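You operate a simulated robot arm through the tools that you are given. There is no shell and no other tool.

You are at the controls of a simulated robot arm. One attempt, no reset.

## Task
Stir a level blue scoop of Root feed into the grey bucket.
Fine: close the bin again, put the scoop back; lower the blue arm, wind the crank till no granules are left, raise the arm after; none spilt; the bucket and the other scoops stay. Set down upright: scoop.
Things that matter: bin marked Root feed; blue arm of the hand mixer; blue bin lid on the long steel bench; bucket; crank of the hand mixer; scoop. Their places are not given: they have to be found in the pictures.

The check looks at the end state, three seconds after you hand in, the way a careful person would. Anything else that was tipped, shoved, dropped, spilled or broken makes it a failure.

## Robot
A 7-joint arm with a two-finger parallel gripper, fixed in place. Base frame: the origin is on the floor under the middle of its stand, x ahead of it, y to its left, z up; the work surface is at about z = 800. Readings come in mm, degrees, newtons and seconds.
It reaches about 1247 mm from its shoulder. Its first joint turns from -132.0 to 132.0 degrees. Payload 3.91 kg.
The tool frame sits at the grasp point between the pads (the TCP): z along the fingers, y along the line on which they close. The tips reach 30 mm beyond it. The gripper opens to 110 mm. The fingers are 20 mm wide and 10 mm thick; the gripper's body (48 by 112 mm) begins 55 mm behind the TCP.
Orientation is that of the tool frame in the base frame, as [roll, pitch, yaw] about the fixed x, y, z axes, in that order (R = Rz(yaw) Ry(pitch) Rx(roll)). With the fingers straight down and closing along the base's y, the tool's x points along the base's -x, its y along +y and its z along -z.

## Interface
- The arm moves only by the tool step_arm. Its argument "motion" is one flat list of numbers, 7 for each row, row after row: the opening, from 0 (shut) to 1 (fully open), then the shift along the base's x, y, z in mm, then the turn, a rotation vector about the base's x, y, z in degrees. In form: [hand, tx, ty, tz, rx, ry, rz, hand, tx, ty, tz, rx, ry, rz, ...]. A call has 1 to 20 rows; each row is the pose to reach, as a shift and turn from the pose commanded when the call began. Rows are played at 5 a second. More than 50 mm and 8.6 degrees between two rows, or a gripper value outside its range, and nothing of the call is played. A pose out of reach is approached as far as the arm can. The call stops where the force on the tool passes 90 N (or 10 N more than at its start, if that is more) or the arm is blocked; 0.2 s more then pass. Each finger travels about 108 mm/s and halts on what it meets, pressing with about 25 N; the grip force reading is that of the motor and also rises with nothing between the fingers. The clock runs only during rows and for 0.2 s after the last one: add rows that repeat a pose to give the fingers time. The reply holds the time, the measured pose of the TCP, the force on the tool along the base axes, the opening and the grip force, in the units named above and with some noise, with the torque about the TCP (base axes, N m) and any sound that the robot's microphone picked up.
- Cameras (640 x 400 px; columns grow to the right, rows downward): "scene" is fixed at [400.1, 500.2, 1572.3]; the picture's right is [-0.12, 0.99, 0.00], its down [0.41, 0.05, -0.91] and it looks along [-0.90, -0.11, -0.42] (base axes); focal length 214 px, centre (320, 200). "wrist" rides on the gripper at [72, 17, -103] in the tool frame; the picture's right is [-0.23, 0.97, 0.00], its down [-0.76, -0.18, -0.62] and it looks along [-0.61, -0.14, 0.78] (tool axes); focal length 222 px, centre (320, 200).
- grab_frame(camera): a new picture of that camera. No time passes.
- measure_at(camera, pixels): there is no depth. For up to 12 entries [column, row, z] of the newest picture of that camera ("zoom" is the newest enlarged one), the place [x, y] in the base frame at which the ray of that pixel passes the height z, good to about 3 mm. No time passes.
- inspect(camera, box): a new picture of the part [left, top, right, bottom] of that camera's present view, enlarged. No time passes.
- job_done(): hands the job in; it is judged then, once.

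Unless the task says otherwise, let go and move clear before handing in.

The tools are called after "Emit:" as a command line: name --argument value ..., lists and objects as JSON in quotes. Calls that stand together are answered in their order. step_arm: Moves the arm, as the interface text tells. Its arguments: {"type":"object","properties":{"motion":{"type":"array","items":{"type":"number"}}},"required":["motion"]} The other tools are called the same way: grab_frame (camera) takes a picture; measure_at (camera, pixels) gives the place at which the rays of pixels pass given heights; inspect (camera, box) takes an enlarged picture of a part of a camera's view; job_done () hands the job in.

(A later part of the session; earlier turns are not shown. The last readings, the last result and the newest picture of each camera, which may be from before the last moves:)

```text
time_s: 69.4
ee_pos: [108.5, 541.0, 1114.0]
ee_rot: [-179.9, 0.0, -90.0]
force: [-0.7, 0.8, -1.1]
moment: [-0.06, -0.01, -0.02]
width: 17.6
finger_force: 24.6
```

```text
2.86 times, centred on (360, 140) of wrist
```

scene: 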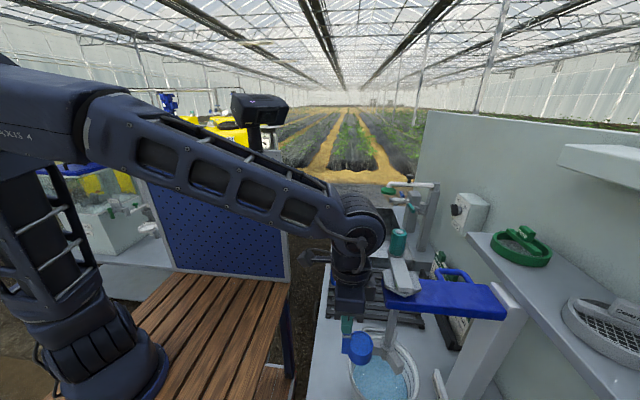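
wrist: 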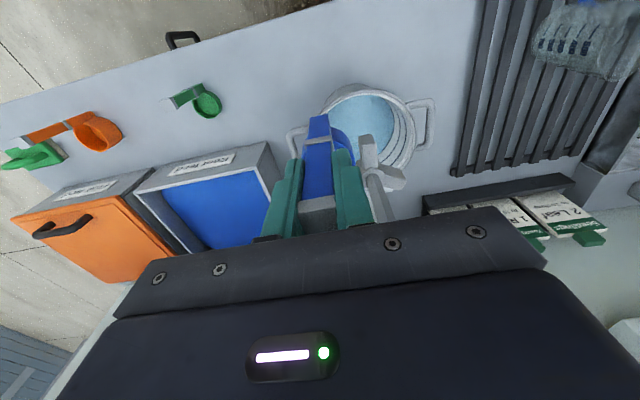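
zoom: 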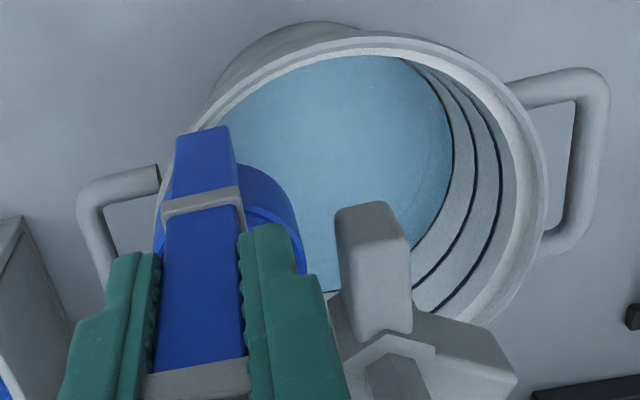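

Cup sits inside the bucket's front-right, clear of the paddle. Begin tilting toward −x while holding the pouring lip near (85,573).

Emit:
step_arm --motion '[0, -12.5, 0, -2, 0, -8, 0, 0, -25.2, 0, -4, 0, -16, 0, 0, -37.8, 0, -6, 0, -24, 0, 0, -50.2, 0, -9, 0, -32, 0, 0, -62, 0, -12, 0, -40, 0, 0, -73.2, 0, -16, 0, -48, 0]'

Emit:
grab_frame --camera "scene"

Emit:
inspect --camera "scene" --box '[310, 220, 450, 400]'

Emit:
inspect --camera "wrist" --box '[230, 50, 450, 210]'

```text
time_s: 70.8
ee_pos: [35.6, 541.2, 1099.3]
ee_rot: [-131.7, 0.0, -90.1]
force: [0.7, 0.2, -1.0]
moment: [0.0, 0.11, 0.0]
width: 17.4
finger_force: 25.1
```

```text
taken
```

scene: 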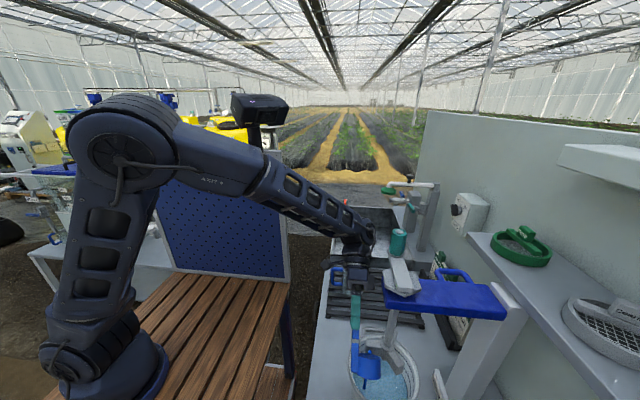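

```text
2.22 times, centred on (380, 310) of scene
```

zoom: 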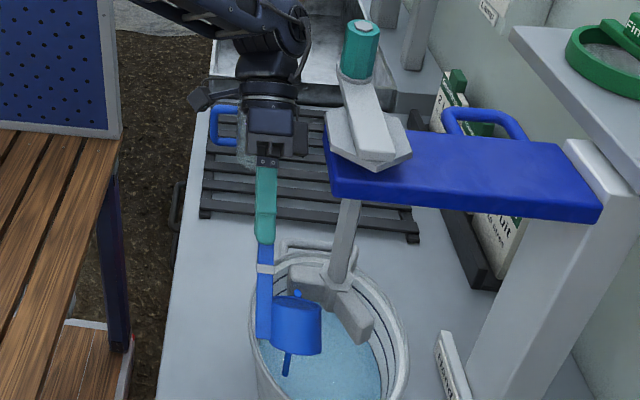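

```text
2.50 times, centred on (340, 130) of wrist
```

zoom: 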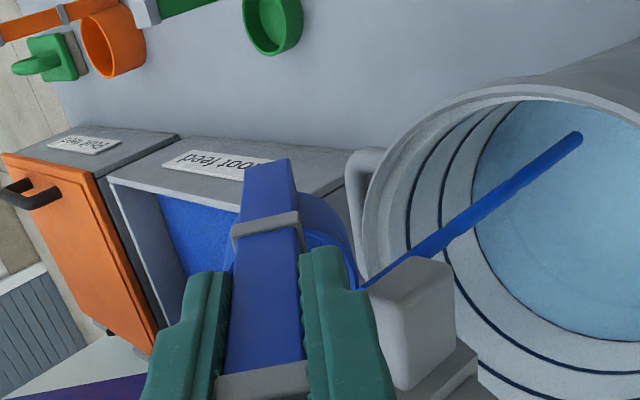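

A blue stream is pouring from the cup into the bucket water. Continue tilting while keeping the lip over the bucket.

Emit:
step_arm --motion '[0, -10, 0, -7, 0, -8, 0, 0, -19, 0, -14, 0, -16, 0, 0, -26.6, 0, -20, 0, -24, 0, 0, -32.8, 0, -26, 0, -32, 0, 0, -37.3, 0, -31, 0, -40, 0, 0, -40.2, 0, -34, 0, -48, 0, 0, -40.2, 0, -34, 0, -48, 0, 0, -40.2, 0, -34, 0, -48, 0]'

Emit:
grab_frame --camera "wrist"

Emit:
inspect --camera "scene" --box '[310, 220, 450, 400]'

```text
time_s: 72.6
ee_pos: [-4.9, 540.2, 1064.6]
ee_rot: [-83.8, 0.0, -90.1]
force: [0.5, -0.6, -0.7]
moment: [-0.03, 0.05, 0.0]
width: 17.6
finger_force: 25.1
```

```text
taken
```

wrist: 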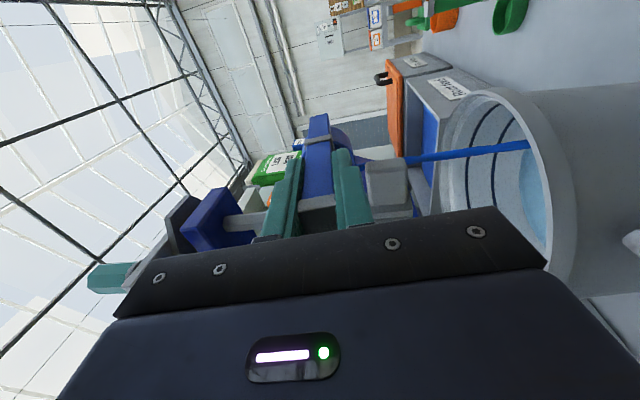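

```text
2.22 times, centred on (380, 310) of scene
```

zoom: 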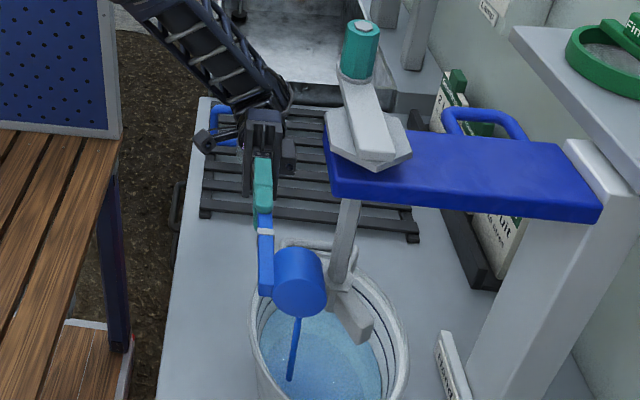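

Still pouring into the water at 96°. Hold for a couple of seconds with a slightly greater tilt to empty it.

Emit:
step_arm --motion '[0, 0, 0, 0, 0, -4, 0, 0, -1, 0, 0, 0, -8, 0, 0, -1, 0, 0, 0, -8, 0, 0, -1, 0, 0, 0, -8, 0, 0, -1, 0, 0, 0, -8, 0, 0, -1, 0, 0, 0, -8, 0, 0, -1, 0, 0, 0, -8, 0, 0, -1, 0, 0, 0, -8, 0]'

Emit:
grab_frame --camera "wrist"

Emit:
inspect --camera "scene" --box '[310, 220, 450, 400]'

```text
time_s: 74.4
ee_pos: [-4.7, 540.1, 1064.3]
ee_rot: [-75.9, -0.1, -90.0]
force: [-0.8, -0.2, -0.5]
moment: [-0.01, 0.05, 0.01]
width: 17.7
finger_force: 25.1
```

```text
taken
```

wrist: 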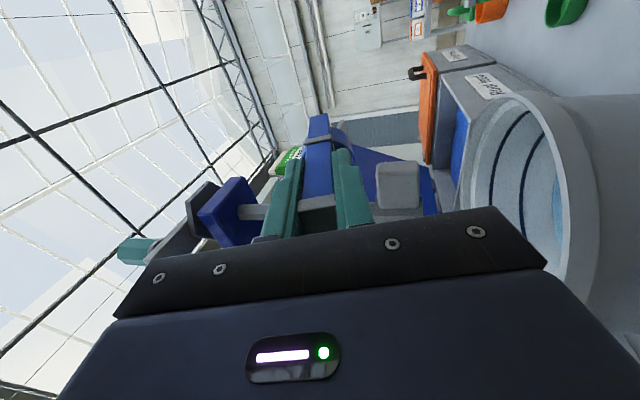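

```text
2.22 times, centred on (380, 310) of scene
```

zoom: 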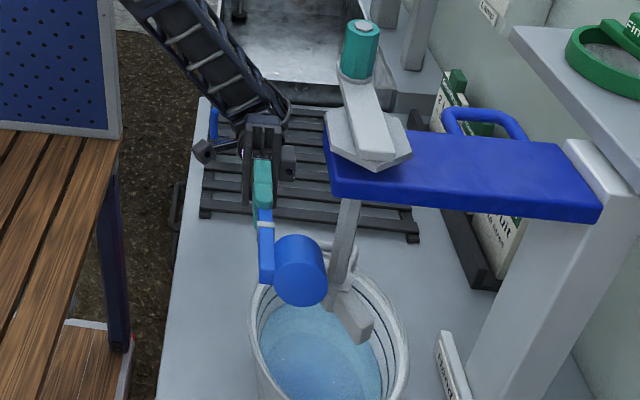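

The stream has stopped at 104°. I'll tilt back upright over the bucket and inspect the cup for leftovers.

Emit:
step_arm --motion '[0, 0, 0, 4, 0, 8, 0, 0, 3, 0, 8, 0, 16, 0, 0, 7, 0, 12, 0, 24, 0, 0, 13, 0, 18, 0, 32, 0, 0, 20, 0, 24, 0, 40, 0, 0, 29, 0, 30, 0, 48, 0, 0, 39, 0, 36, 0, 56, 0, 0, 50, 0, 40, 0, 64, 0, 0, 62, 0, 42, 0, 72, 0, 0, 74, 0, 44, 0, 80, 0, 0, 87, 0, 46, 0, 88, 0, 0, 100, 0, 48, 0, 96, 0, 0, 112, 0, 50, 0, 104, 0]'

Emit:
inspect --camera "scene" --box '[310, 220, 450, 400]'

Emit:
inspect --camera "wrist" --box '[270, 70, 450, 210]'

```text
time_s: 77.2
ee_pos: [105.9, 539.6, 1115.3]
ee_rot: [-179.9, -0.1, -90.0]
force: [-1.5, 0.3, -1.4]
moment: [0.01, -0.02, -0.02]
width: 17.6
finger_force: 24.9
```

```text
2.22 times, centred on (380, 310) of scene
```

zoom: 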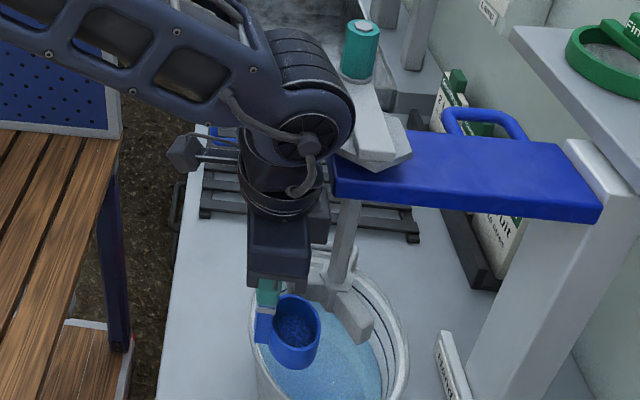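

```text
2.86 times, centred on (360, 140) of wrist
```

zoom: 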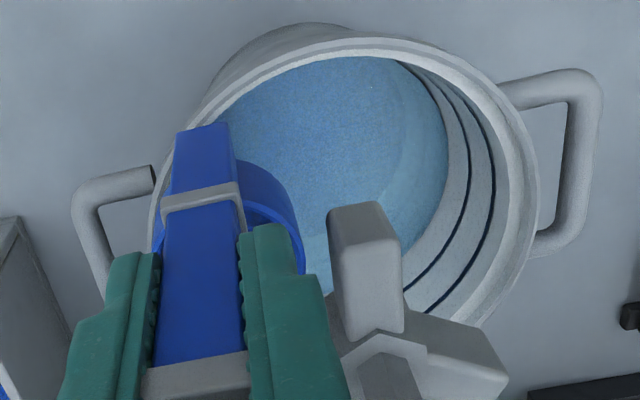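

Emit:
inspect --camera "scene" --box '[350, 330, 420, 385]'

```text
7.27 times, centred on (385, 358) of scene
```

zoom: 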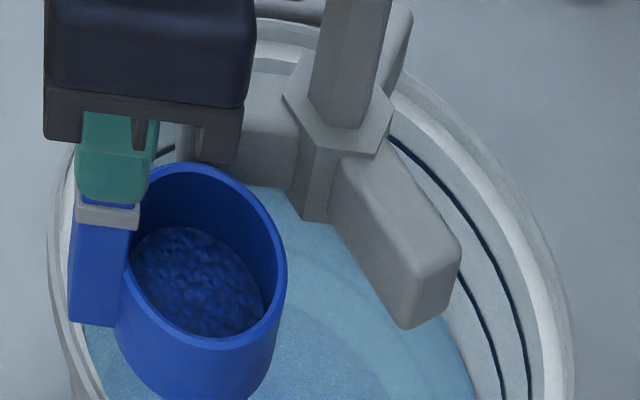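

The zoom shows a residual layer of granules at the bottom of the cup, so more tilt is needed. I'll tilt again, then shift further in (+y, +x) where a greater tilt should be reachable while the lip stays over the bucket.

Emit:
step_arm --motion '[0, -10, 0, -2, 0, -8, 0, 0, -22.6, 0, -4, 0, -16, 0, 0, -35.2, 0, -6, 0, -24, 0, 0, -47.6, 0, -9, 0, -32, 0, 0, -59.5, 0, -12, 0, -40, 0, 0, -70.6, 0, -16, 0, -48, 0, 0, -80.7, 0, -22, 0, -56, 0, 0, -88, 0, -29, 0, -64, 0, 0, -92, 6, -35, 0, -72, 0, 0, -92, 14, -40, 0, -80, 0, 0, -90, 24, -42, 0, -88, 0, 0, -85, 34, -42, 0, -96, 0]'

Emit:
inspect --camera "scene" --box '[310, 220, 450, 400]'

Emit:
grab_frame --camera "wrist"

```text
time_s: 79.8
ee_pos: [21.8, 575.2, 1073.7]
ee_rot: [-83.9, 0.1, -90.2]
force: [0.9, 0.9, -0.8]
moment: [-0.05, 0.06, 0.0]
width: 17.7
finger_force: 25.0
```

```text
2.22 times, centred on (380, 310) of scene
```

zoom: 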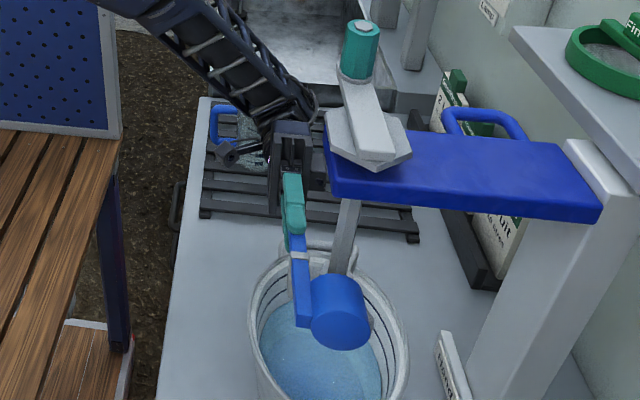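

```text
taken
```

wrist: 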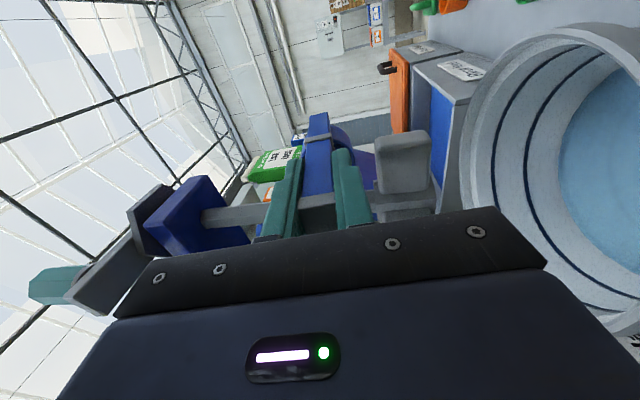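

No contact. The cup is well over the bucket. Now increase tilt in small steps and watch the pose.

Emit:
step_arm --motion '[0, 0, 0, 0, 0, -6, 0, 0, 1, 0, 0, 0, -12, 0, 0, 1, 0, 0, 0, -12, 0]'

```text
time_s: 80.6
ee_pos: [23.2, 576.0, 1073.3]
ee_rot: [-71.8, 0.0, -90.1]
force: [0.0, 0.3, 0.1]
moment: [-0.03, 0.05, -0.01]
width: 17.5
finger_force: 24.9
```

108° reached exactly. Continue to 114° and 120°.

Emit:
step_arm --motion '[0, 0, 0, 0, 0, -3, 0, 0, 0, 0, 0, 0, -6, 0, 0, 0, 0, 0, 0, -6, 0]'

Emit:
inspect --camera "scene" --box '[310, 220, 450, 400]'

```text
time_s: 81.4
ee_pos: [23.5, 574.3, 1074.8]
ee_rot: [-65.7, -0.1, -90.1]
force: [0.1, -0.2, -0.5]
moment: [0.0, 0.03, -0.03]
width: 17.2
finger_force: 25.1
```

```text
2.22 times, centred on (380, 310) of scene
```

zoom: 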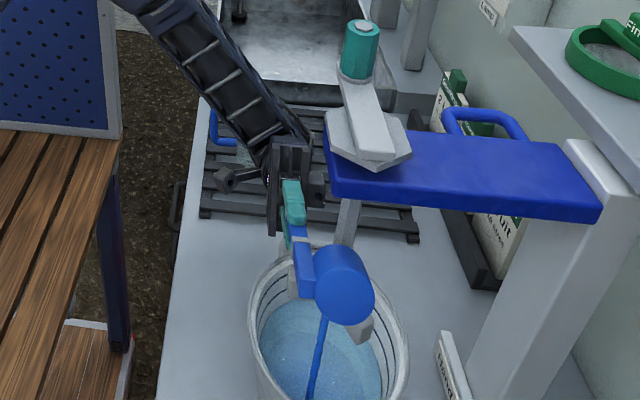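

At 114° the residue is streaming out into the bucket. Continue slightly further and hold.

Emit:
step_arm --motion '[0, 0, 0, 0, 0, -3, 0, 0, 0, 0, 0, 0, -6, 0, 0, 0, 0, 0, 0, -6, 0, 0, 0, 0, 0, 0, -6, 0, 0, 0, 0, 0, 0, -6, 0]'

Emit:
inspect --camera "scene" --box '[310, 220, 450, 400]'

```text
time_s: 82.6
ee_pos: [23.2, 575.0, 1073.4]
ee_rot: [-60.0, 0.1, -90.0]
force: [-1.2, 0.4, -0.3]
moment: [-0.02, 0.03, 0.0]
width: 17.4
finger_force: 24.7
```

```text
2.22 times, centred on (380, 310) of scene
```

zoom: 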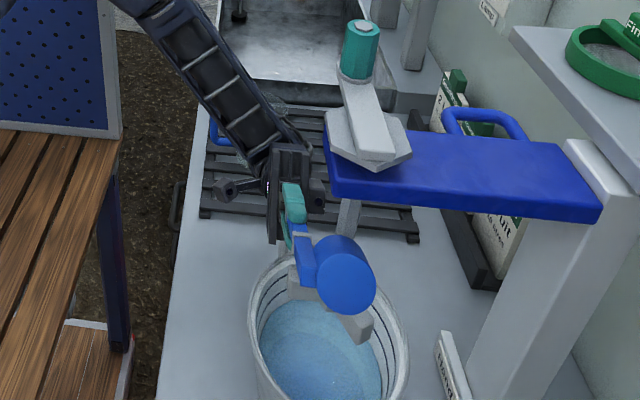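

120° reached, no visible stream now. I'll try 126° and 132° to make sure it's empty.

Emit:
step_arm --motion '[0, 0, 0, 0, 0, -3, 0, 0, 0, 0, 0, 0, -6, 0, 0, 0, 0, 0, 0, -6, 0]'

Emit:
inspect --camera "scene" --box '[310, 220, 450, 400]'

```text
time_s: 83.4
ee_pos: [48.2, 590.0, 1070.0]
ee_rot: [-54.1, 0.0, -89.9]
force: [0.4, -0.2, -1.1]
moment: [-0.01, 0.07, 0.01]
width: 17.1
finger_force: 24.7
out of reach, approached as far as the arm can: row 1, 2, 3
```

```text
2.22 times, centred on (380, 310) of scene
```

zoom: 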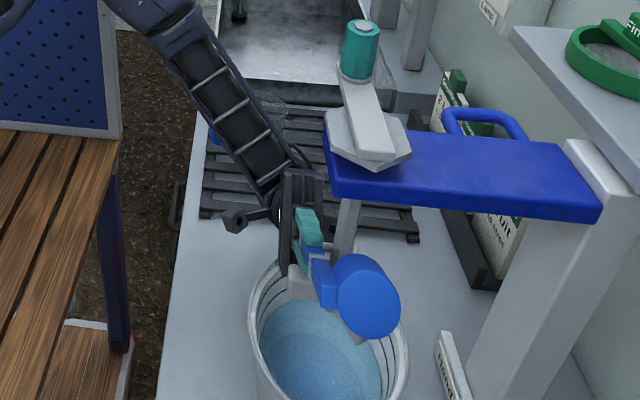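

It drifted toward the shaft at 126° without contact and nothing more pours. I'll back off and un-tilt along the reverse path.

Emit:
step_arm --motion '[0, -6, -8, 0, 0, 2, 0, 0, -20, -16, 2, 0, 8, 0, 0, -26, -20, 3, 0, 16, 0, 0, -26, -24, 4, 0, 24, 0, 0, -28, -30, 4, 0, 31, 0, 0, -36, -36, 4, 0, 38, 0, 0, -41, -42, 6, 0, 46, 0, 0, -42, -48, 12, 0, 54, 0, 0, -36, -52, 18, 0, 62, 0, 0, -25, -52, 25, 0, 70, 0, 0, -14, -52, 30, 0, 78, 0, 0, -2, -52, 34, 0, 86, 0, 0, 10, -52, 38, 0, 94, 0, 0, 23, -52, 40, 0, 102, 0, 0, 36, -52, 42, 0, 110, 0, 0, 48, -52, 44, 0, 118, 0, 0, 58, -52, 45, 0, 126, 0]'

Emit:
inspect --camera "scene" --box '[350, 330, 420, 385]'

Emit:
inspect --camera "scene" --box '[310, 220, 450, 400]'

```text
time_s: 87.0
ee_pos: [106.0, 538.4, 1114.6]
ee_rot: [-180.0, -0.1, -90.1]
force: [-1.0, 0.7, -0.1]
moment: [-0.02, -0.05, -0.01]
width: 17.6
finger_force: 25.0
```

```text
7.27 times, centred on (385, 358) of scene
```

zoom: 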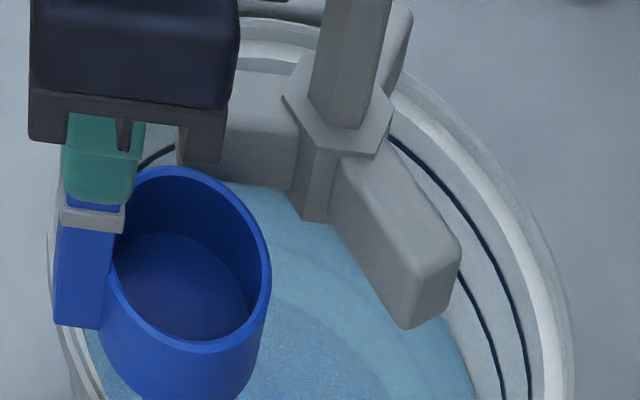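

```text
2.22 times, centred on (380, 310) of scene
```

zoom: 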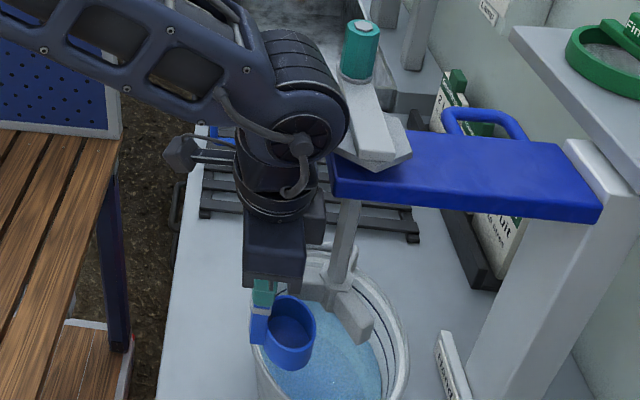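

The cup is completely empty now. Carry the scoop back to its place at (480,488).

Emit:
step_arm --motion '[0, 0, -12, 15, 0, 0, 0, 0, 5, -30, 40, 0, 0, 0, 0, 30, -45, 60, 0, 0, 0, 0, 70, -50, 75, 0, 0, 0, 0, 110, -50, 75, 0, 0, 0, 0, 150, -50, 75, 0, 0, 0, 0, 195, -50, 75, 0, 0, 0, 0, 240, -50, 70, 0, 0, 0, 0, 285, -50, 50, 0, 0, 0, 0, 325, -50, 25, 0, 0, 0, 0, 360, -50, 0, 0, 0, 0, 0, 374, -50, -25, 0, 0, 0]'

Emit:
grab_frame --camera "wrist"

```text
time_s: 89.6
ee_pos: [480.0, 487.3, 1089.1]
ee_rot: [-179.8, -0.1, -90.1]
force: [-0.8, 0.0, 0.3]
moment: [-0.02, -0.04, 0.06]
width: 17.5
finger_force: 24.7
```

```text
taken
```

wrist: 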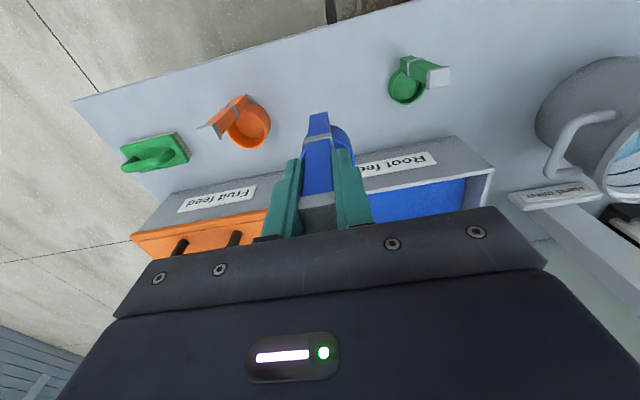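

Scoop sits in the grip as before. Descend to the original height, slowing near the bench.

Emit:
step_arm --motion '[0, 0, 0.7, -40, 0, 0, 0, 0, 0, 0.7, -80, 0, 0, 0, 0, 0, 0.7, -120, 0, 0, 0, 0, 0, 0.7, -150, 0, 0, 0, 0, 0, 0.7, -165, 0, 0, 0, 0, 0, 0.7, -170, 0, 0, 0, 0, 0, 0.7, -172, 0, 0, 0]'

Emit:
inspect --camera "wrist" --box '[230, 60, 410, 220]'

```text
time_s: 91.2
ee_pos: [480.1, 488.4, 917.7]
ee_rot: [-179.8, 0.0, -90.0]
force: [0.6, -6.6, 20.1]
moment: [0.35, 0.19, 0.12]
width: 17.8
finger_force: 24.9
```

```text
2.50 times, centred on (320, 140) of wrist
```

zoom: 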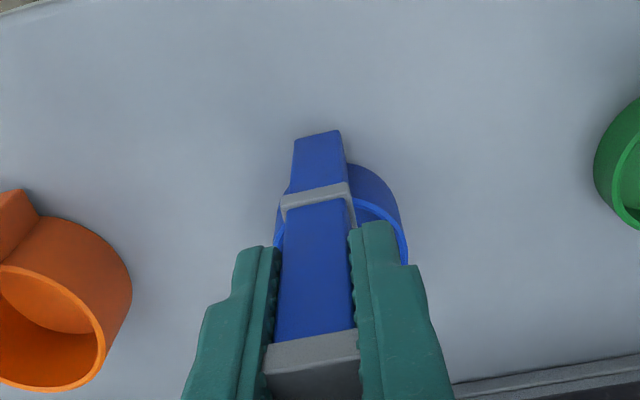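

Contact with the bench (20 N). I'll ease up 1.5 mm, then open the fingers gently.

Emit:
step_arm --motion '[0, 0, 0, 1.5, 0, 0, 0, 0, 0, 0, 1.5, 0, 0, 0]'

Emit:
step_arm --motion '[0.2, 0, 0, 0, 0, 0, 0, 0.3, 0, 0, 0, 0, 0, 0, 0.4, 0, 0, 0, 0, 0, 0, 0.5, 0, 0, 0, 0, 0, 0, 0.5, 0, 0, 0, 0, 0, 0]'

Emit:
inspect --camera "wrist" --box '[230, 60, 410, 220]'

```text
time_s: 91.8
ee_pos: [479.5, 487.7, 917.6]
ee_rot: [-180.0, -0.1, -90.1]
force: [-0.6, -0.2, -0.1]
moment: [0.0, -0.01, -0.03]
width: 17.8
finger_force: 24.7
```

```text
time_s: 93.0
ee_pos: [479.7, 488.4, 919.3]
ee_rot: [-179.9, 0.0, -90.0]
force: [-0.2, 0.3, 0.0]
moment: [-0.02, 0.01, -0.01]
width: 55.0
finger_force: 0.1
```

```text
2.50 times, centred on (320, 140) of wrist
```

zoom: 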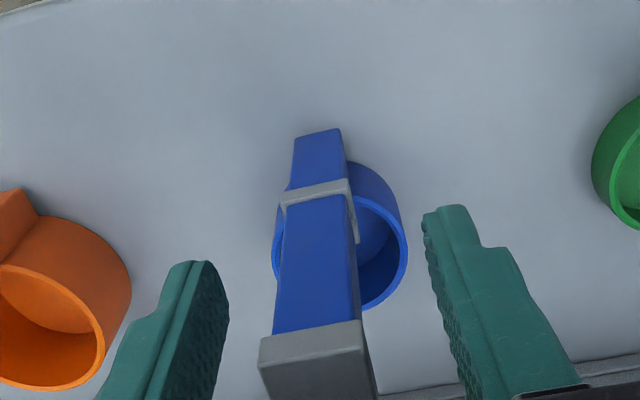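

The scoop stands upright. Rise straight up and check.

Emit:
step_arm --motion '[0.5, 0, 0, 20, 0, 0, 0, 0.5, 0, 0, 60, 0, 0, 0, 0.5, 0, 0, 100, 0, 0, 0, 0.5, 0, 0, 145, 0, 0, 0, 0.5, 0, 0, 190, 0, 0, 0, 0.5, 0, 0, 235, 0, 0, 0]'

Emit:
inspect --camera "wrist" --box '[120, 30, 440, 240]'

Emit:
inspect --camera "wrist" --box '[260, 50, 380, 150]'

```text
time_s: 94.4
ee_pos: [479.2, 489.2, 1153.2]
ee_rot: [-179.9, -0.2, -90.0]
force: [-0.7, -0.4, -0.5]
moment: [-0.02, 0.03, 0.0]
width: 54.8
finger_force: 0.1
```

```text
1.90 times, centred on (280, 135) of wrist
```

zoom: 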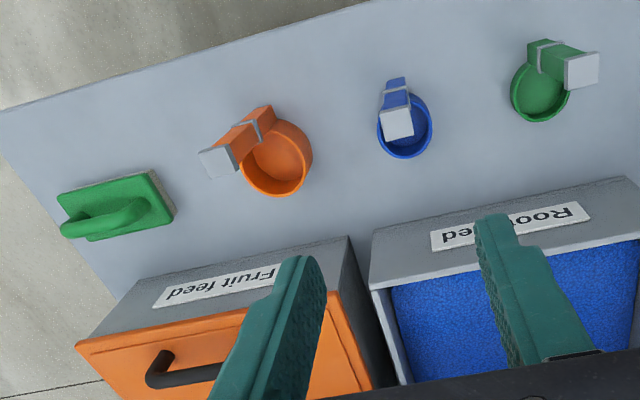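

```text
4.00 times, centred on (320, 100) of wrist
```

zoom: 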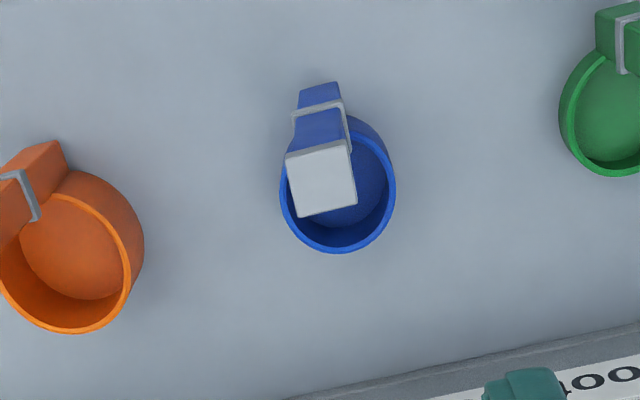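

The blue scoop is back in its place, upright. Next: close the bin lid. I'll move to a tilted viewpoint in front of the lid to locate its edge.

Emit:
step_arm --motion '[0.3, -20, 10, 20, 5, 0, 0, 0, -45, 20, 40, 10, 0, 0, 0, -75, 30, 60, 15, 0, 0, 0, -105, 45, 80, 20, 0, 0, 0, -140, 60, 100, 25, 0, 0, 0, -170, 70, 100, 30, 0, 0]'

Emit:
grab_frame --camera "wrist"

```text
time_s: 95.8
ee_pos: [310.2, 558.7, 1252.6]
ee_rot: [-180.0, 30.0, -90.0]
force: [1.1, 0.5, 0.8]
moment: [0.0, 0.03, 0.01]
width: 0.0
finger_force: 25.6
```

```text
taken
```

wrist: 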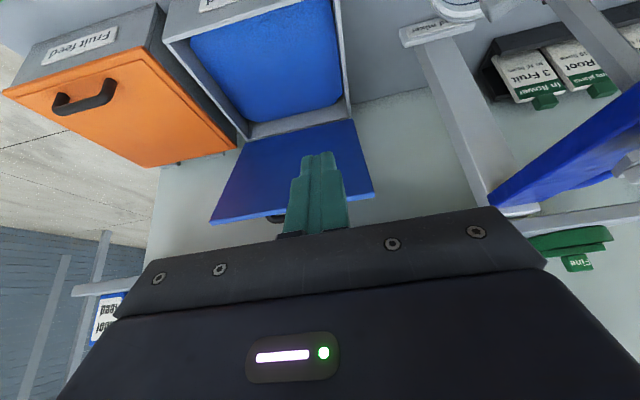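

The lid's top edge runs from about (212,223) to (373,195). I'll find the height where its corners match the known lid x-range.

Emit:
inspect --camera "wrist" --box '[190, 100, 400, 250]'

Emit:
measure_at --camera "wrist" --pixels '[[373, 195, 1140], [373, 195, 1160], [373, 195, 1180], [373, 195, 1200], [212, 223, 1140], [212, 223, 1160], [212, 223, 1180], [212, 223, 1200]]'

```text
2.67 times, centred on (295, 175) of wrist
```

zoom: 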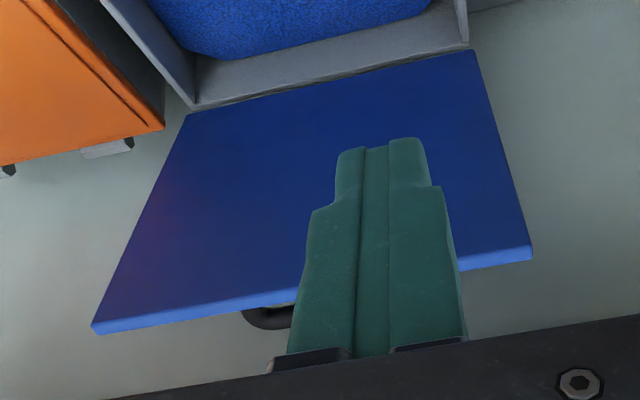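

```text
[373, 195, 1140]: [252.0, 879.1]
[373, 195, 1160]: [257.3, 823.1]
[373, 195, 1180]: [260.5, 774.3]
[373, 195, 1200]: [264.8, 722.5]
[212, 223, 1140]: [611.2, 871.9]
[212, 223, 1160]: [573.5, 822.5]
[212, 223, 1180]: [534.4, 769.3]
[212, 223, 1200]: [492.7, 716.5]
```

The lid edge is at about (y 777, z 1178), i.e. ~64° open, matching the hinge estimate. I need the shelf's position more precisely before reaching behind the lid edge.

Emit:
inspect --camera "wrist" --box '[470, 150, 640, 290]'

Emit:
inspect --camera "wrist" --box '[50, 210, 220, 330]'

Emit:
inspect --camera "scene" --box '[440, 200, 640, 400]'

```text
2.86 times, centred on (555, 220) of wrist
```

zoom: 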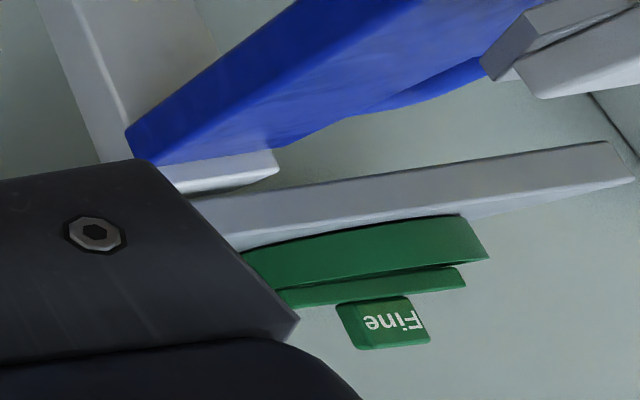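

```text
3.33 times, centred on (135, 270) of wrist
```

zoom: 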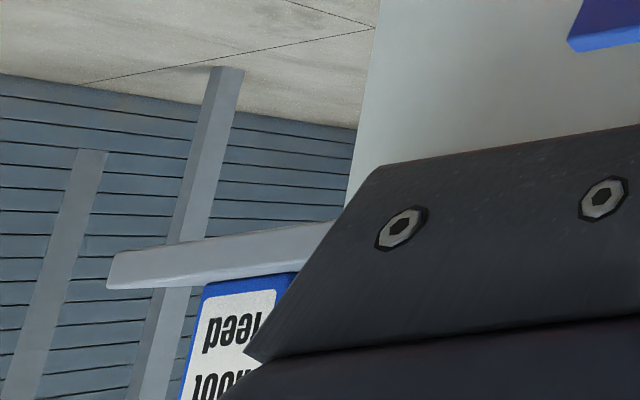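

```text
2.00 times, centred on (540, 300) of scene
```

zoom: 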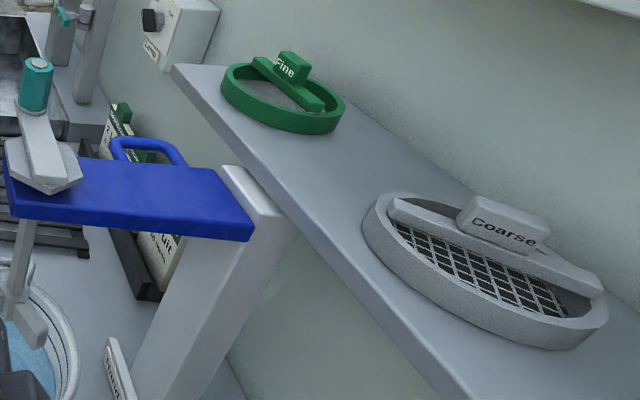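

Emit:
measure_at --camera "wrist" --pixels '[[560, 212.3, 1220], [560, 212.3, 1260], [560, 231.3, 1220], [560, 231.3, 1260], [610, 205.6, 1240], [610, 222.5, 1240]]'

Emit:
measure_at --camera "scene" --pixels '[[465, 234, 1220], [465, 234, 1260], [602.5, 400, 1220], [602.5, 400, 1260], [530, 312, 1220], [530, 312, 1260]]'

```text
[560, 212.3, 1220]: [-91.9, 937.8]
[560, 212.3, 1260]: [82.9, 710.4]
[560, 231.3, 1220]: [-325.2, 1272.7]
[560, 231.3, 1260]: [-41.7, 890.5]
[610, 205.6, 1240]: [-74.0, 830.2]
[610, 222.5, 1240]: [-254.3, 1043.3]
```

```text
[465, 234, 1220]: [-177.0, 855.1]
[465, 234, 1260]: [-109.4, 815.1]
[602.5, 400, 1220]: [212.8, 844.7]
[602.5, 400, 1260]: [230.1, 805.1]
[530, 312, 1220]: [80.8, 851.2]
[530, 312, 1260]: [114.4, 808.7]
```

The shelf front works out at y≈831, z 1239–1266, leaving room to reach behind the lid's edge. I'll move over the edge at x≈305 (clear of the bar) with the hand tilted 30°.

Emit:
step_arm --motion '[0, -1, 40, 8, 0, 0, 0, 0, -2, 85, 10, 0, 0, 0, 0, -3, 130, 10, 0, 0, 0, 0, -4, 175, 8, 0, 0, 0, 0, -5, 218, 5, 0, 0, 0]'

Emit:
grab_frame --camera "wrist"

```text
time_s: 97.0
ee_pos: [304.1, 777.8, 1258.9]
ee_rot: [-179.8, 30.0, -90.0]
force: [-0.2, 0.2, 1.0]
moment: [0.02, -0.01, 0.02]
width: 0.0
finger_force: 25.3
```

```text
taken
```

wrist: 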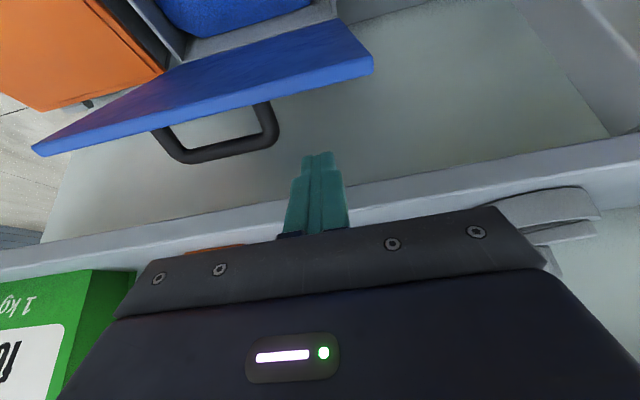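

The finger tip is past the lid's edge with the bar loop to the left and the shelf behind. Slide in behind the lid's edge.

Emit:
step_arm --motion '[0, 0, 8, -14, 0, 0, 0, 0, 0, 16, -28, 0, 0, 0, 0, 0, 24, -42, 0, 0, 0, 0, 0, 29, -53, 0, 0, 0]'

Emit:
grab_frame --camera "wrist"

```text
time_s: 98.0
ee_pos: [305.6, 804.8, 1205.8]
ee_rot: [-179.7, 29.9, -90.0]
force: [0.2, -0.1, 0.0]
moment: [0.0, -0.02, 0.02]
width: 0.1
finger_force: 25.0
```

```text
taken
```

wrist: 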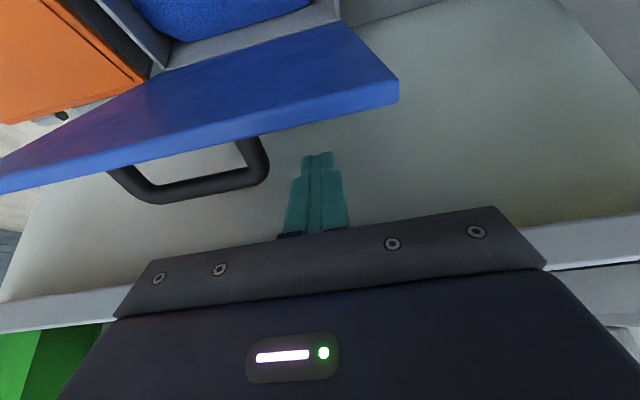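

The finger is behind the lid. Now pull the lid forward and down along its arc.

Emit:
step_arm --motion '[0, 0, -16, -11, 0, 0, 0, 0, 0, -31.6, -23, 0, 0, 0, 0, 0, -50, -34.5, 0, 0, 0, 0, 0, -68.3, -46.6, 0, 0, 0, 0, 0, -84.5, -61, 0, 0, 0, 0, 0, -100.4, -76, 0, 0, 0, 0, 0, -114, -93, 0, 0, 0, 0, 0, -126.8, -111, 0, 0, 0]'

Emit:
grab_frame --camera "wrist"

```text
time_s: 99.8
ee_pos: [303.7, 678.6, 1094.3]
ee_rot: [-180.0, 29.9, -90.0]
force: [0.0, 0.4, -0.8]
moment: [-0.02, 0.0, 0.01]
width: 0.0
finger_force: 24.8
```

```text
taken
```

wrist: 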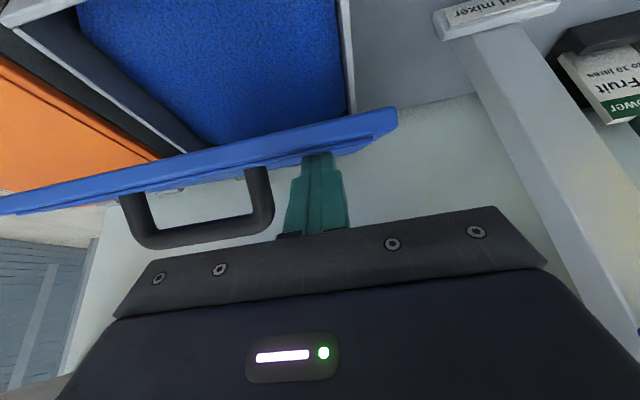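

The lid is coming down (edge-on view now). Continue pushing it toward closed.

Emit:
step_arm --motion '[0, 0, -10, -19, 0, 0, 0, 0, 0, -20, -38.8, 0, 0, 0, 0, 0, -27, -59, 0, 0, 0, 0, 0, -33, -80, 0, 0, 0, 0, 0, -36, -100, 0, 0, 0, 0, 0, -37, -112, 0, 0, 0]'

Emit:
grab_frame --camera "wrist"

```text
time_s: 101.2
ee_pos: [305.6, 643.4, 981.2]
ee_rot: [-179.9, 29.8, -90.0]
force: [-0.2, -0.6, 0.3]
moment: [-0.02, 0.02, 0.0]
width: 0.0
finger_force: 24.7
```

```text
taken
```

wrist: 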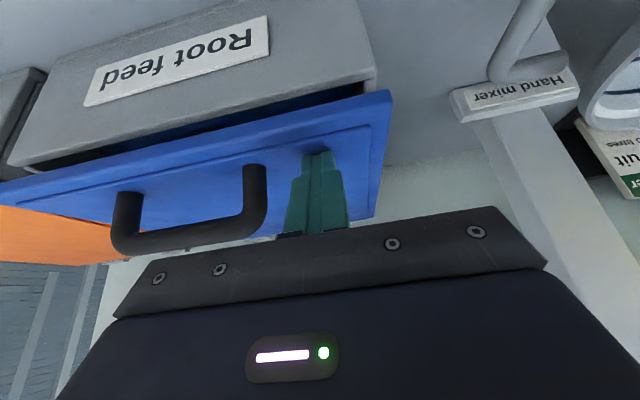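

Nearly closed; a dark gap remains below the lid's front edge. Push down in small steps until it seats.

Emit:
step_arm --motion '[0, 0, -1, -4, 0, 0, 0, 0, 0, -1, -8, 0, 0, 0, 0, 0, -1, -11, 0, 0, 0]'

Emit:
inspect --camera "wrist" --box '[0, 50, 420, 270]'

```text
time_s: 102.0
ee_pos: [305.4, 640.8, 970.6]
ee_rot: [-179.8, 30.0, -89.9]
force: [-0.3, 0.2, 0.4]
moment: [0.04, -0.01, 0.03]
width: 0.0
finger_force: 25.2
```

```text
1.52 times, centred on (210, 160) of wrist
```

zoom: 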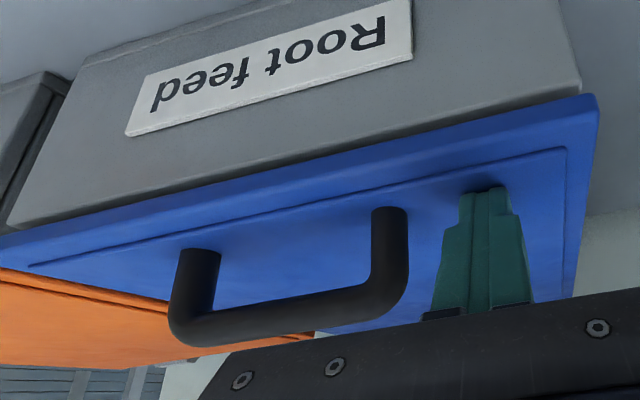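

Emit:
step_arm --motion '[0, 0, 0, -3, 0, 0, 0, 0, 0, 0, -5, 0, 0, 0]'

Emit:
inspect --camera "wrist" --box '[0, 50, 420, 270]'

```text
time_s: 102.6
ee_pos: [304.6, 640.5, 965.9]
ee_rot: [-180.0, 29.9, -90.0]
force: [0.1, 0.4, 0.2]
moment: [0.0, 0.0, -0.01]
width: 0.0
finger_force: 24.6
```

```text
1.52 times, centred on (210, 160) of wrist
```

zoom: 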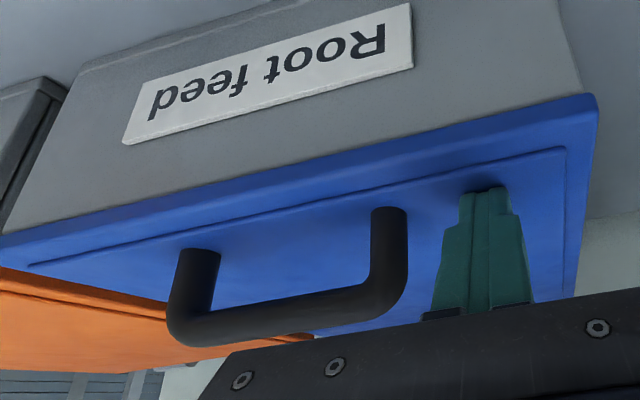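

Emit:
step_arm --motion '[0, 0, 0, -2, 0, 0, 0, 0, 0, 0, -4, 0, 0, 0, 0, 0, 0, -6, 0, 0, 0]'

Emit:
inspect --camera "wrist" --box '[0, 50, 420, 270]'

```text
time_s: 103.4
ee_pos: [304.6, 640.7, 964.1]
ee_rot: [-179.7, 30.4, -89.9]
force: [3.8, -25.3, 66.7]
moment: [-0.37, -0.1, 0.23]
width: 0.0
finger_force: 24.4
```

```text
1.52 times, centred on (210, 160) of wrist
```

zoom: 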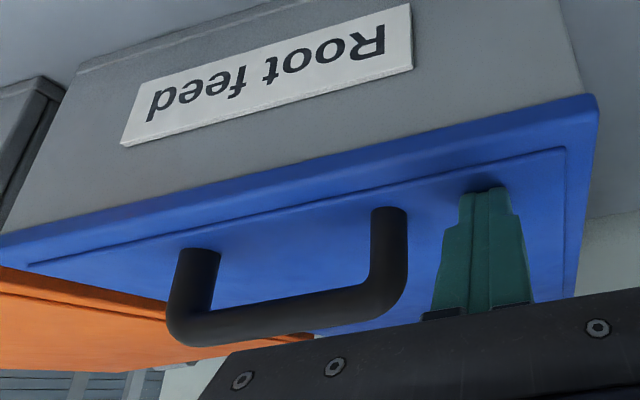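

The lid seats at TCP z≈964 with 67 N reaction, so it's closed. I'll retract and straighten up, then look at the mixer.

Emit:
step_arm --motion '[0, 0, 0, 12, 0, 0, 0, 0, 0, -10, 45, 0, 0, 0, 0, 0, -25, 90, 0, 0, 0, 0, 0, -45, 135, -6, 0, 0, 0, 0, -65, 180, -12, 0, 0, 0, 0, -85, 225, -18, 0, 0, 0, 0, -100, 265, -24, 0, 0, 0, 0, -110, 300, -30, 0, 0]'

Emit:
grab_frame --camera "wrist"

Emit:
grab_frame --camera "scene"

```text
time_s: 105.2
ee_pos: [305.0, 529.8, 1260.2]
ee_rot: [-179.9, -0.2, -89.9]
force: [0.2, -1.2, -0.1]
moment: [0.0, 0.03, -0.02]
width: 0.0
finger_force: 25.3
```

```text
taken
```

wrist: 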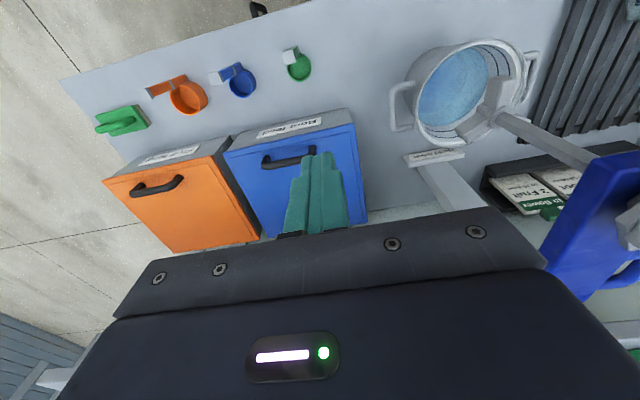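

```text
taken
```

scene: 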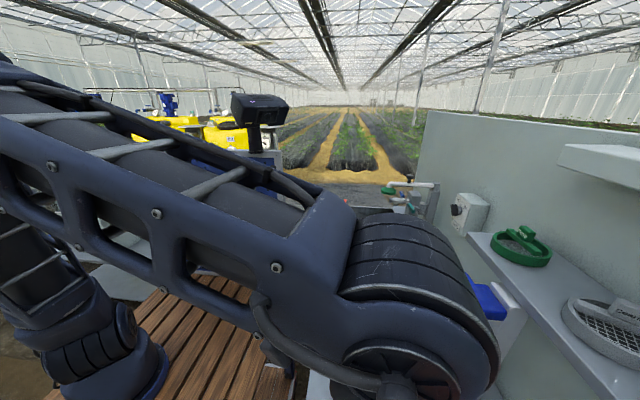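

Lid closed, and the bucket water shows blue granules. Next I'll move above the mixer arm's blue loop handle.

Emit:
step_arm --motion '[0.3, -10, 10, 40, 0, 0, 0, 0.5, -35, 25, 80, 0, 0, 0, 0.5, -70, 45, 105, 0, 0, 0, 0.5, -105, 65, 120, 0, 0, 0, 0.5, -140, 85, 130, 0, 0, 0, 0.5, -175, 105, 140, 0, 0, 0, 0.5, -210, 125, 140, 0, 0, 0, 0.5, -240, 150, 140, 0, 0, 0, 0.5, -258, 165, 140, 0, 0, 0]'

Emit:
grab_frame --camera "wrist"

Emit:
grab_frame --camera "scene"

```text
time_s: 107.2
ee_pos: [48.0, 695.8, 1400.0]
ee_rot: [-180.0, 0.0, -90.1]
force: [1.3, -0.5, 0.5]
moment: [0.04, 0.06, 0.02]
width: 55.1
finger_force: 0.1
```

```text
taken
```

wrist: 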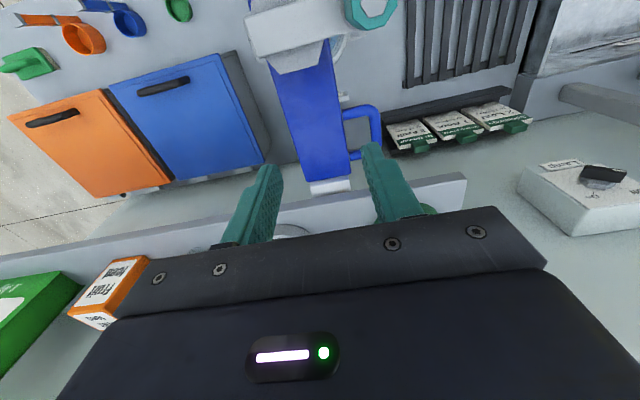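

```text
taken
```

scene: 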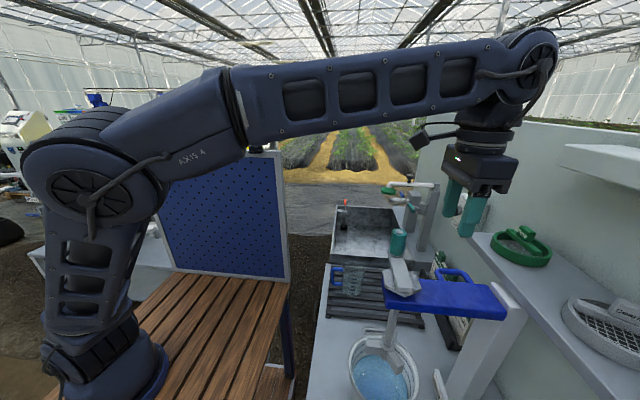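

The loop handle sticks out from the −x side of the blue slab at about (370,130). Zoom and measure it.

Emit:
inspect --camera "wrist" --box '[230, 0, 430, 210]'

Emit:
measure_at --camera "wrist" --pixels '[[378, 112, 1220], [380, 152, 1220], [345, 117, 1220], [352, 157, 1220], [378, 112, 1240], [380, 152, 1240], [330, 40, 1235], [349, 175, 1235], [272, 65, 1235], [312, 185, 1235], [372, 5, 1317], [293, 30, 1250]]'

```text
1.90 times, centred on (330, 105) of wrist
```

zoom: 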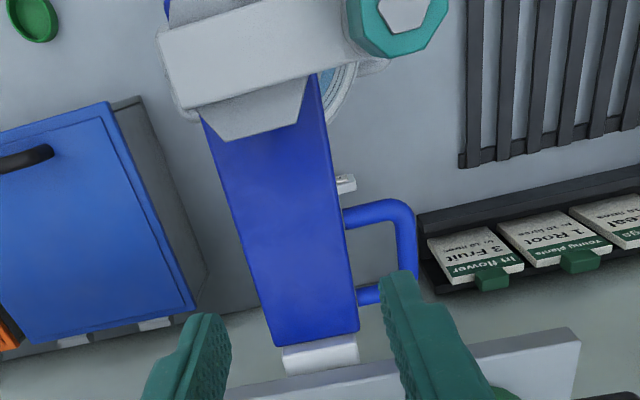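

```text
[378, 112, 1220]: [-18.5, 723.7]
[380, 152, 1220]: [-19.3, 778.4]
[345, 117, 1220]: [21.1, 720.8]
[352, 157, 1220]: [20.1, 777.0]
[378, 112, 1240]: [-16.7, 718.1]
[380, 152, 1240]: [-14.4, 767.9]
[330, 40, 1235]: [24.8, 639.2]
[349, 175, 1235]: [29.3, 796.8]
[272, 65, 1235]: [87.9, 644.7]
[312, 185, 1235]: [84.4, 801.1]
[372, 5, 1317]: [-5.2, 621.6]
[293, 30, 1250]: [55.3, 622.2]
```

The loop's bar runs along y (≈725–775) at x≈−18, z≈1220; the crank grip is at (−5,621) with the hub at (56,620). I'll go above the bar with fingers closing along x.

Emit:
step_arm --motion '[0.4, -16, 13, -20, 0, 0, 0, 0.4, -34, 27, -45, 0, 0, 0, 0.4, -50, 40, -70, 0, 0, 0, 0.4, -66, 53, -100, 0, 0, 0]'

Emit:
grab_frame --camera "wrist"

Emit:
inspect --camera "wrist" --box '[210, 40, 430, 220]'

```text
time_s: 108.2
ee_pos: [-18.9, 748.9, 1300.2]
ee_rot: [-179.8, 0.0, -90.1]
force: [-0.6, -0.1, 1.4]
moment: [-0.02, 0.03, 0.02]
width: 43.9
finger_force: 0.1
```

```text
taken
```

wrist: 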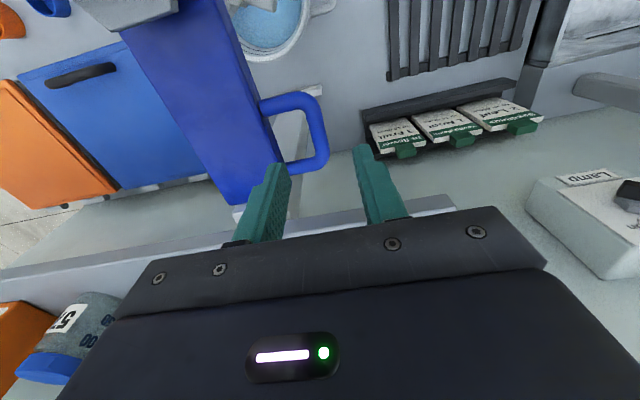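

```text
2.22 times, centred on (320, 130) of wrist
```

zoom: 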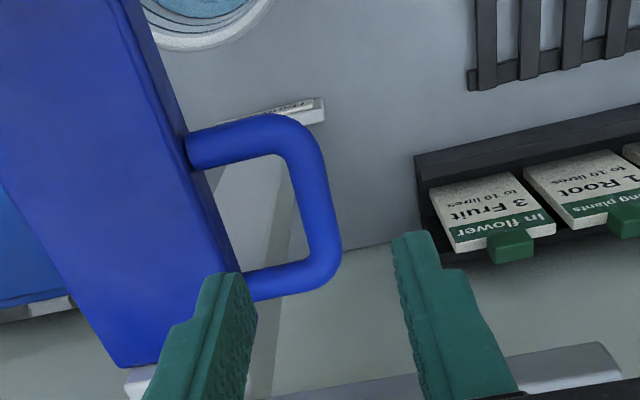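

The bar is centred at about (316,130); shift slightly and descend around it.

Emit:
step_arm --motion '[0.4, 2.5, -3, -20, 0, 0, 0, 0.4, 2.5, -3, -45, 0, 0, 0, 0.4, 2.5, -3, -62, 0, 0, 0, 0.4, 2.5, -3, -75, 0, 0, 0]'

Emit:
inspect --camera "wrist" --box '[210, 40, 430, 220]'

```text
time_s: 109.2
ee_pos: [-17.4, 745.8, 1224.8]
ee_rot: [-179.8, 0.0, -89.9]
force: [-0.2, 0.4, 1.4]
moment: [-0.01, 0.01, 0.01]
width: 43.9
finger_force: 0.1
```

```text
2.22 times, centred on (320, 130) of wrist
```

zoom: 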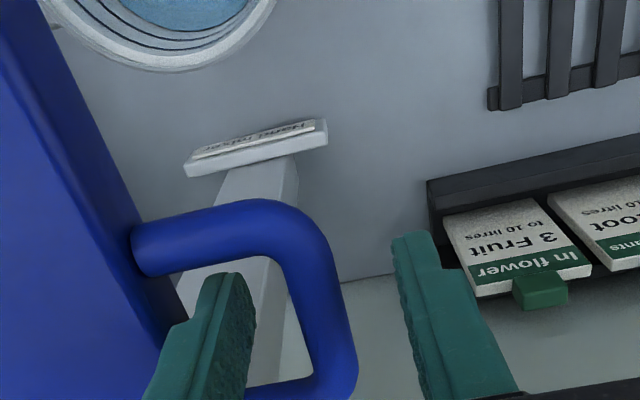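

The left finger is inside the loop, the bar between the pads. Close on it.

Emit:
step_arm --motion '[0.2, 0, 0, 0, 0, 0, 0, 0, 0, 0, 0, 0, 0, 0, 0, 0, 0, 0, 0, 0, 0, 0, 0, 0, 0, 0, 0, 0]'

Emit:
inspect --camera "wrist" --box '[210, 40, 430, 220]'

```text
time_s: 110.2
ee_pos: [-16.3, 747.1, 1225.2]
ee_rot: [-179.9, -0.1, -90.0]
force: [3.6, -3.3, -5.1]
moment: [0.23, -0.05, 0.01]
width: 13.7
finger_force: 45.2
```

```text
2.22 times, centred on (320, 130) of wrist
```

zoom: 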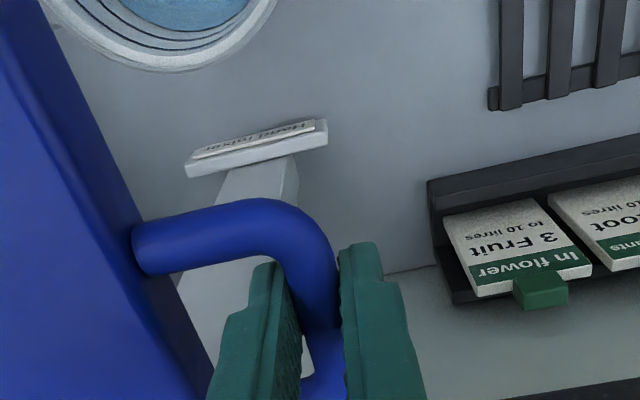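

Gripped at 13.7 mm. Push down 10 mm and read the forces.

Emit:
step_arm --motion '[0, 0, 0, -5, 0, 0, 0, 0, 0, 0, -10, 0, 0, 0]'

Emit:
inspect --camera "wrist" --box '[210, 40, 430, 220]'

```text
time_s: 110.8
ee_pos: [-15.7, 746.2, 1215.2]
ee_rot: [-179.8, -0.1, -90.0]
force: [6.6, -8.6, 0.6]
moment: [0.03, -0.1, 0.02]
width: 13.5
finger_force: 45.4
```

```text
2.22 times, centred on (320, 130) of wrist
```

zoom: 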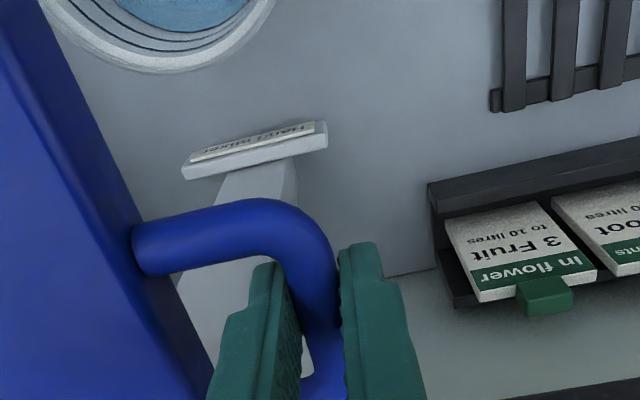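

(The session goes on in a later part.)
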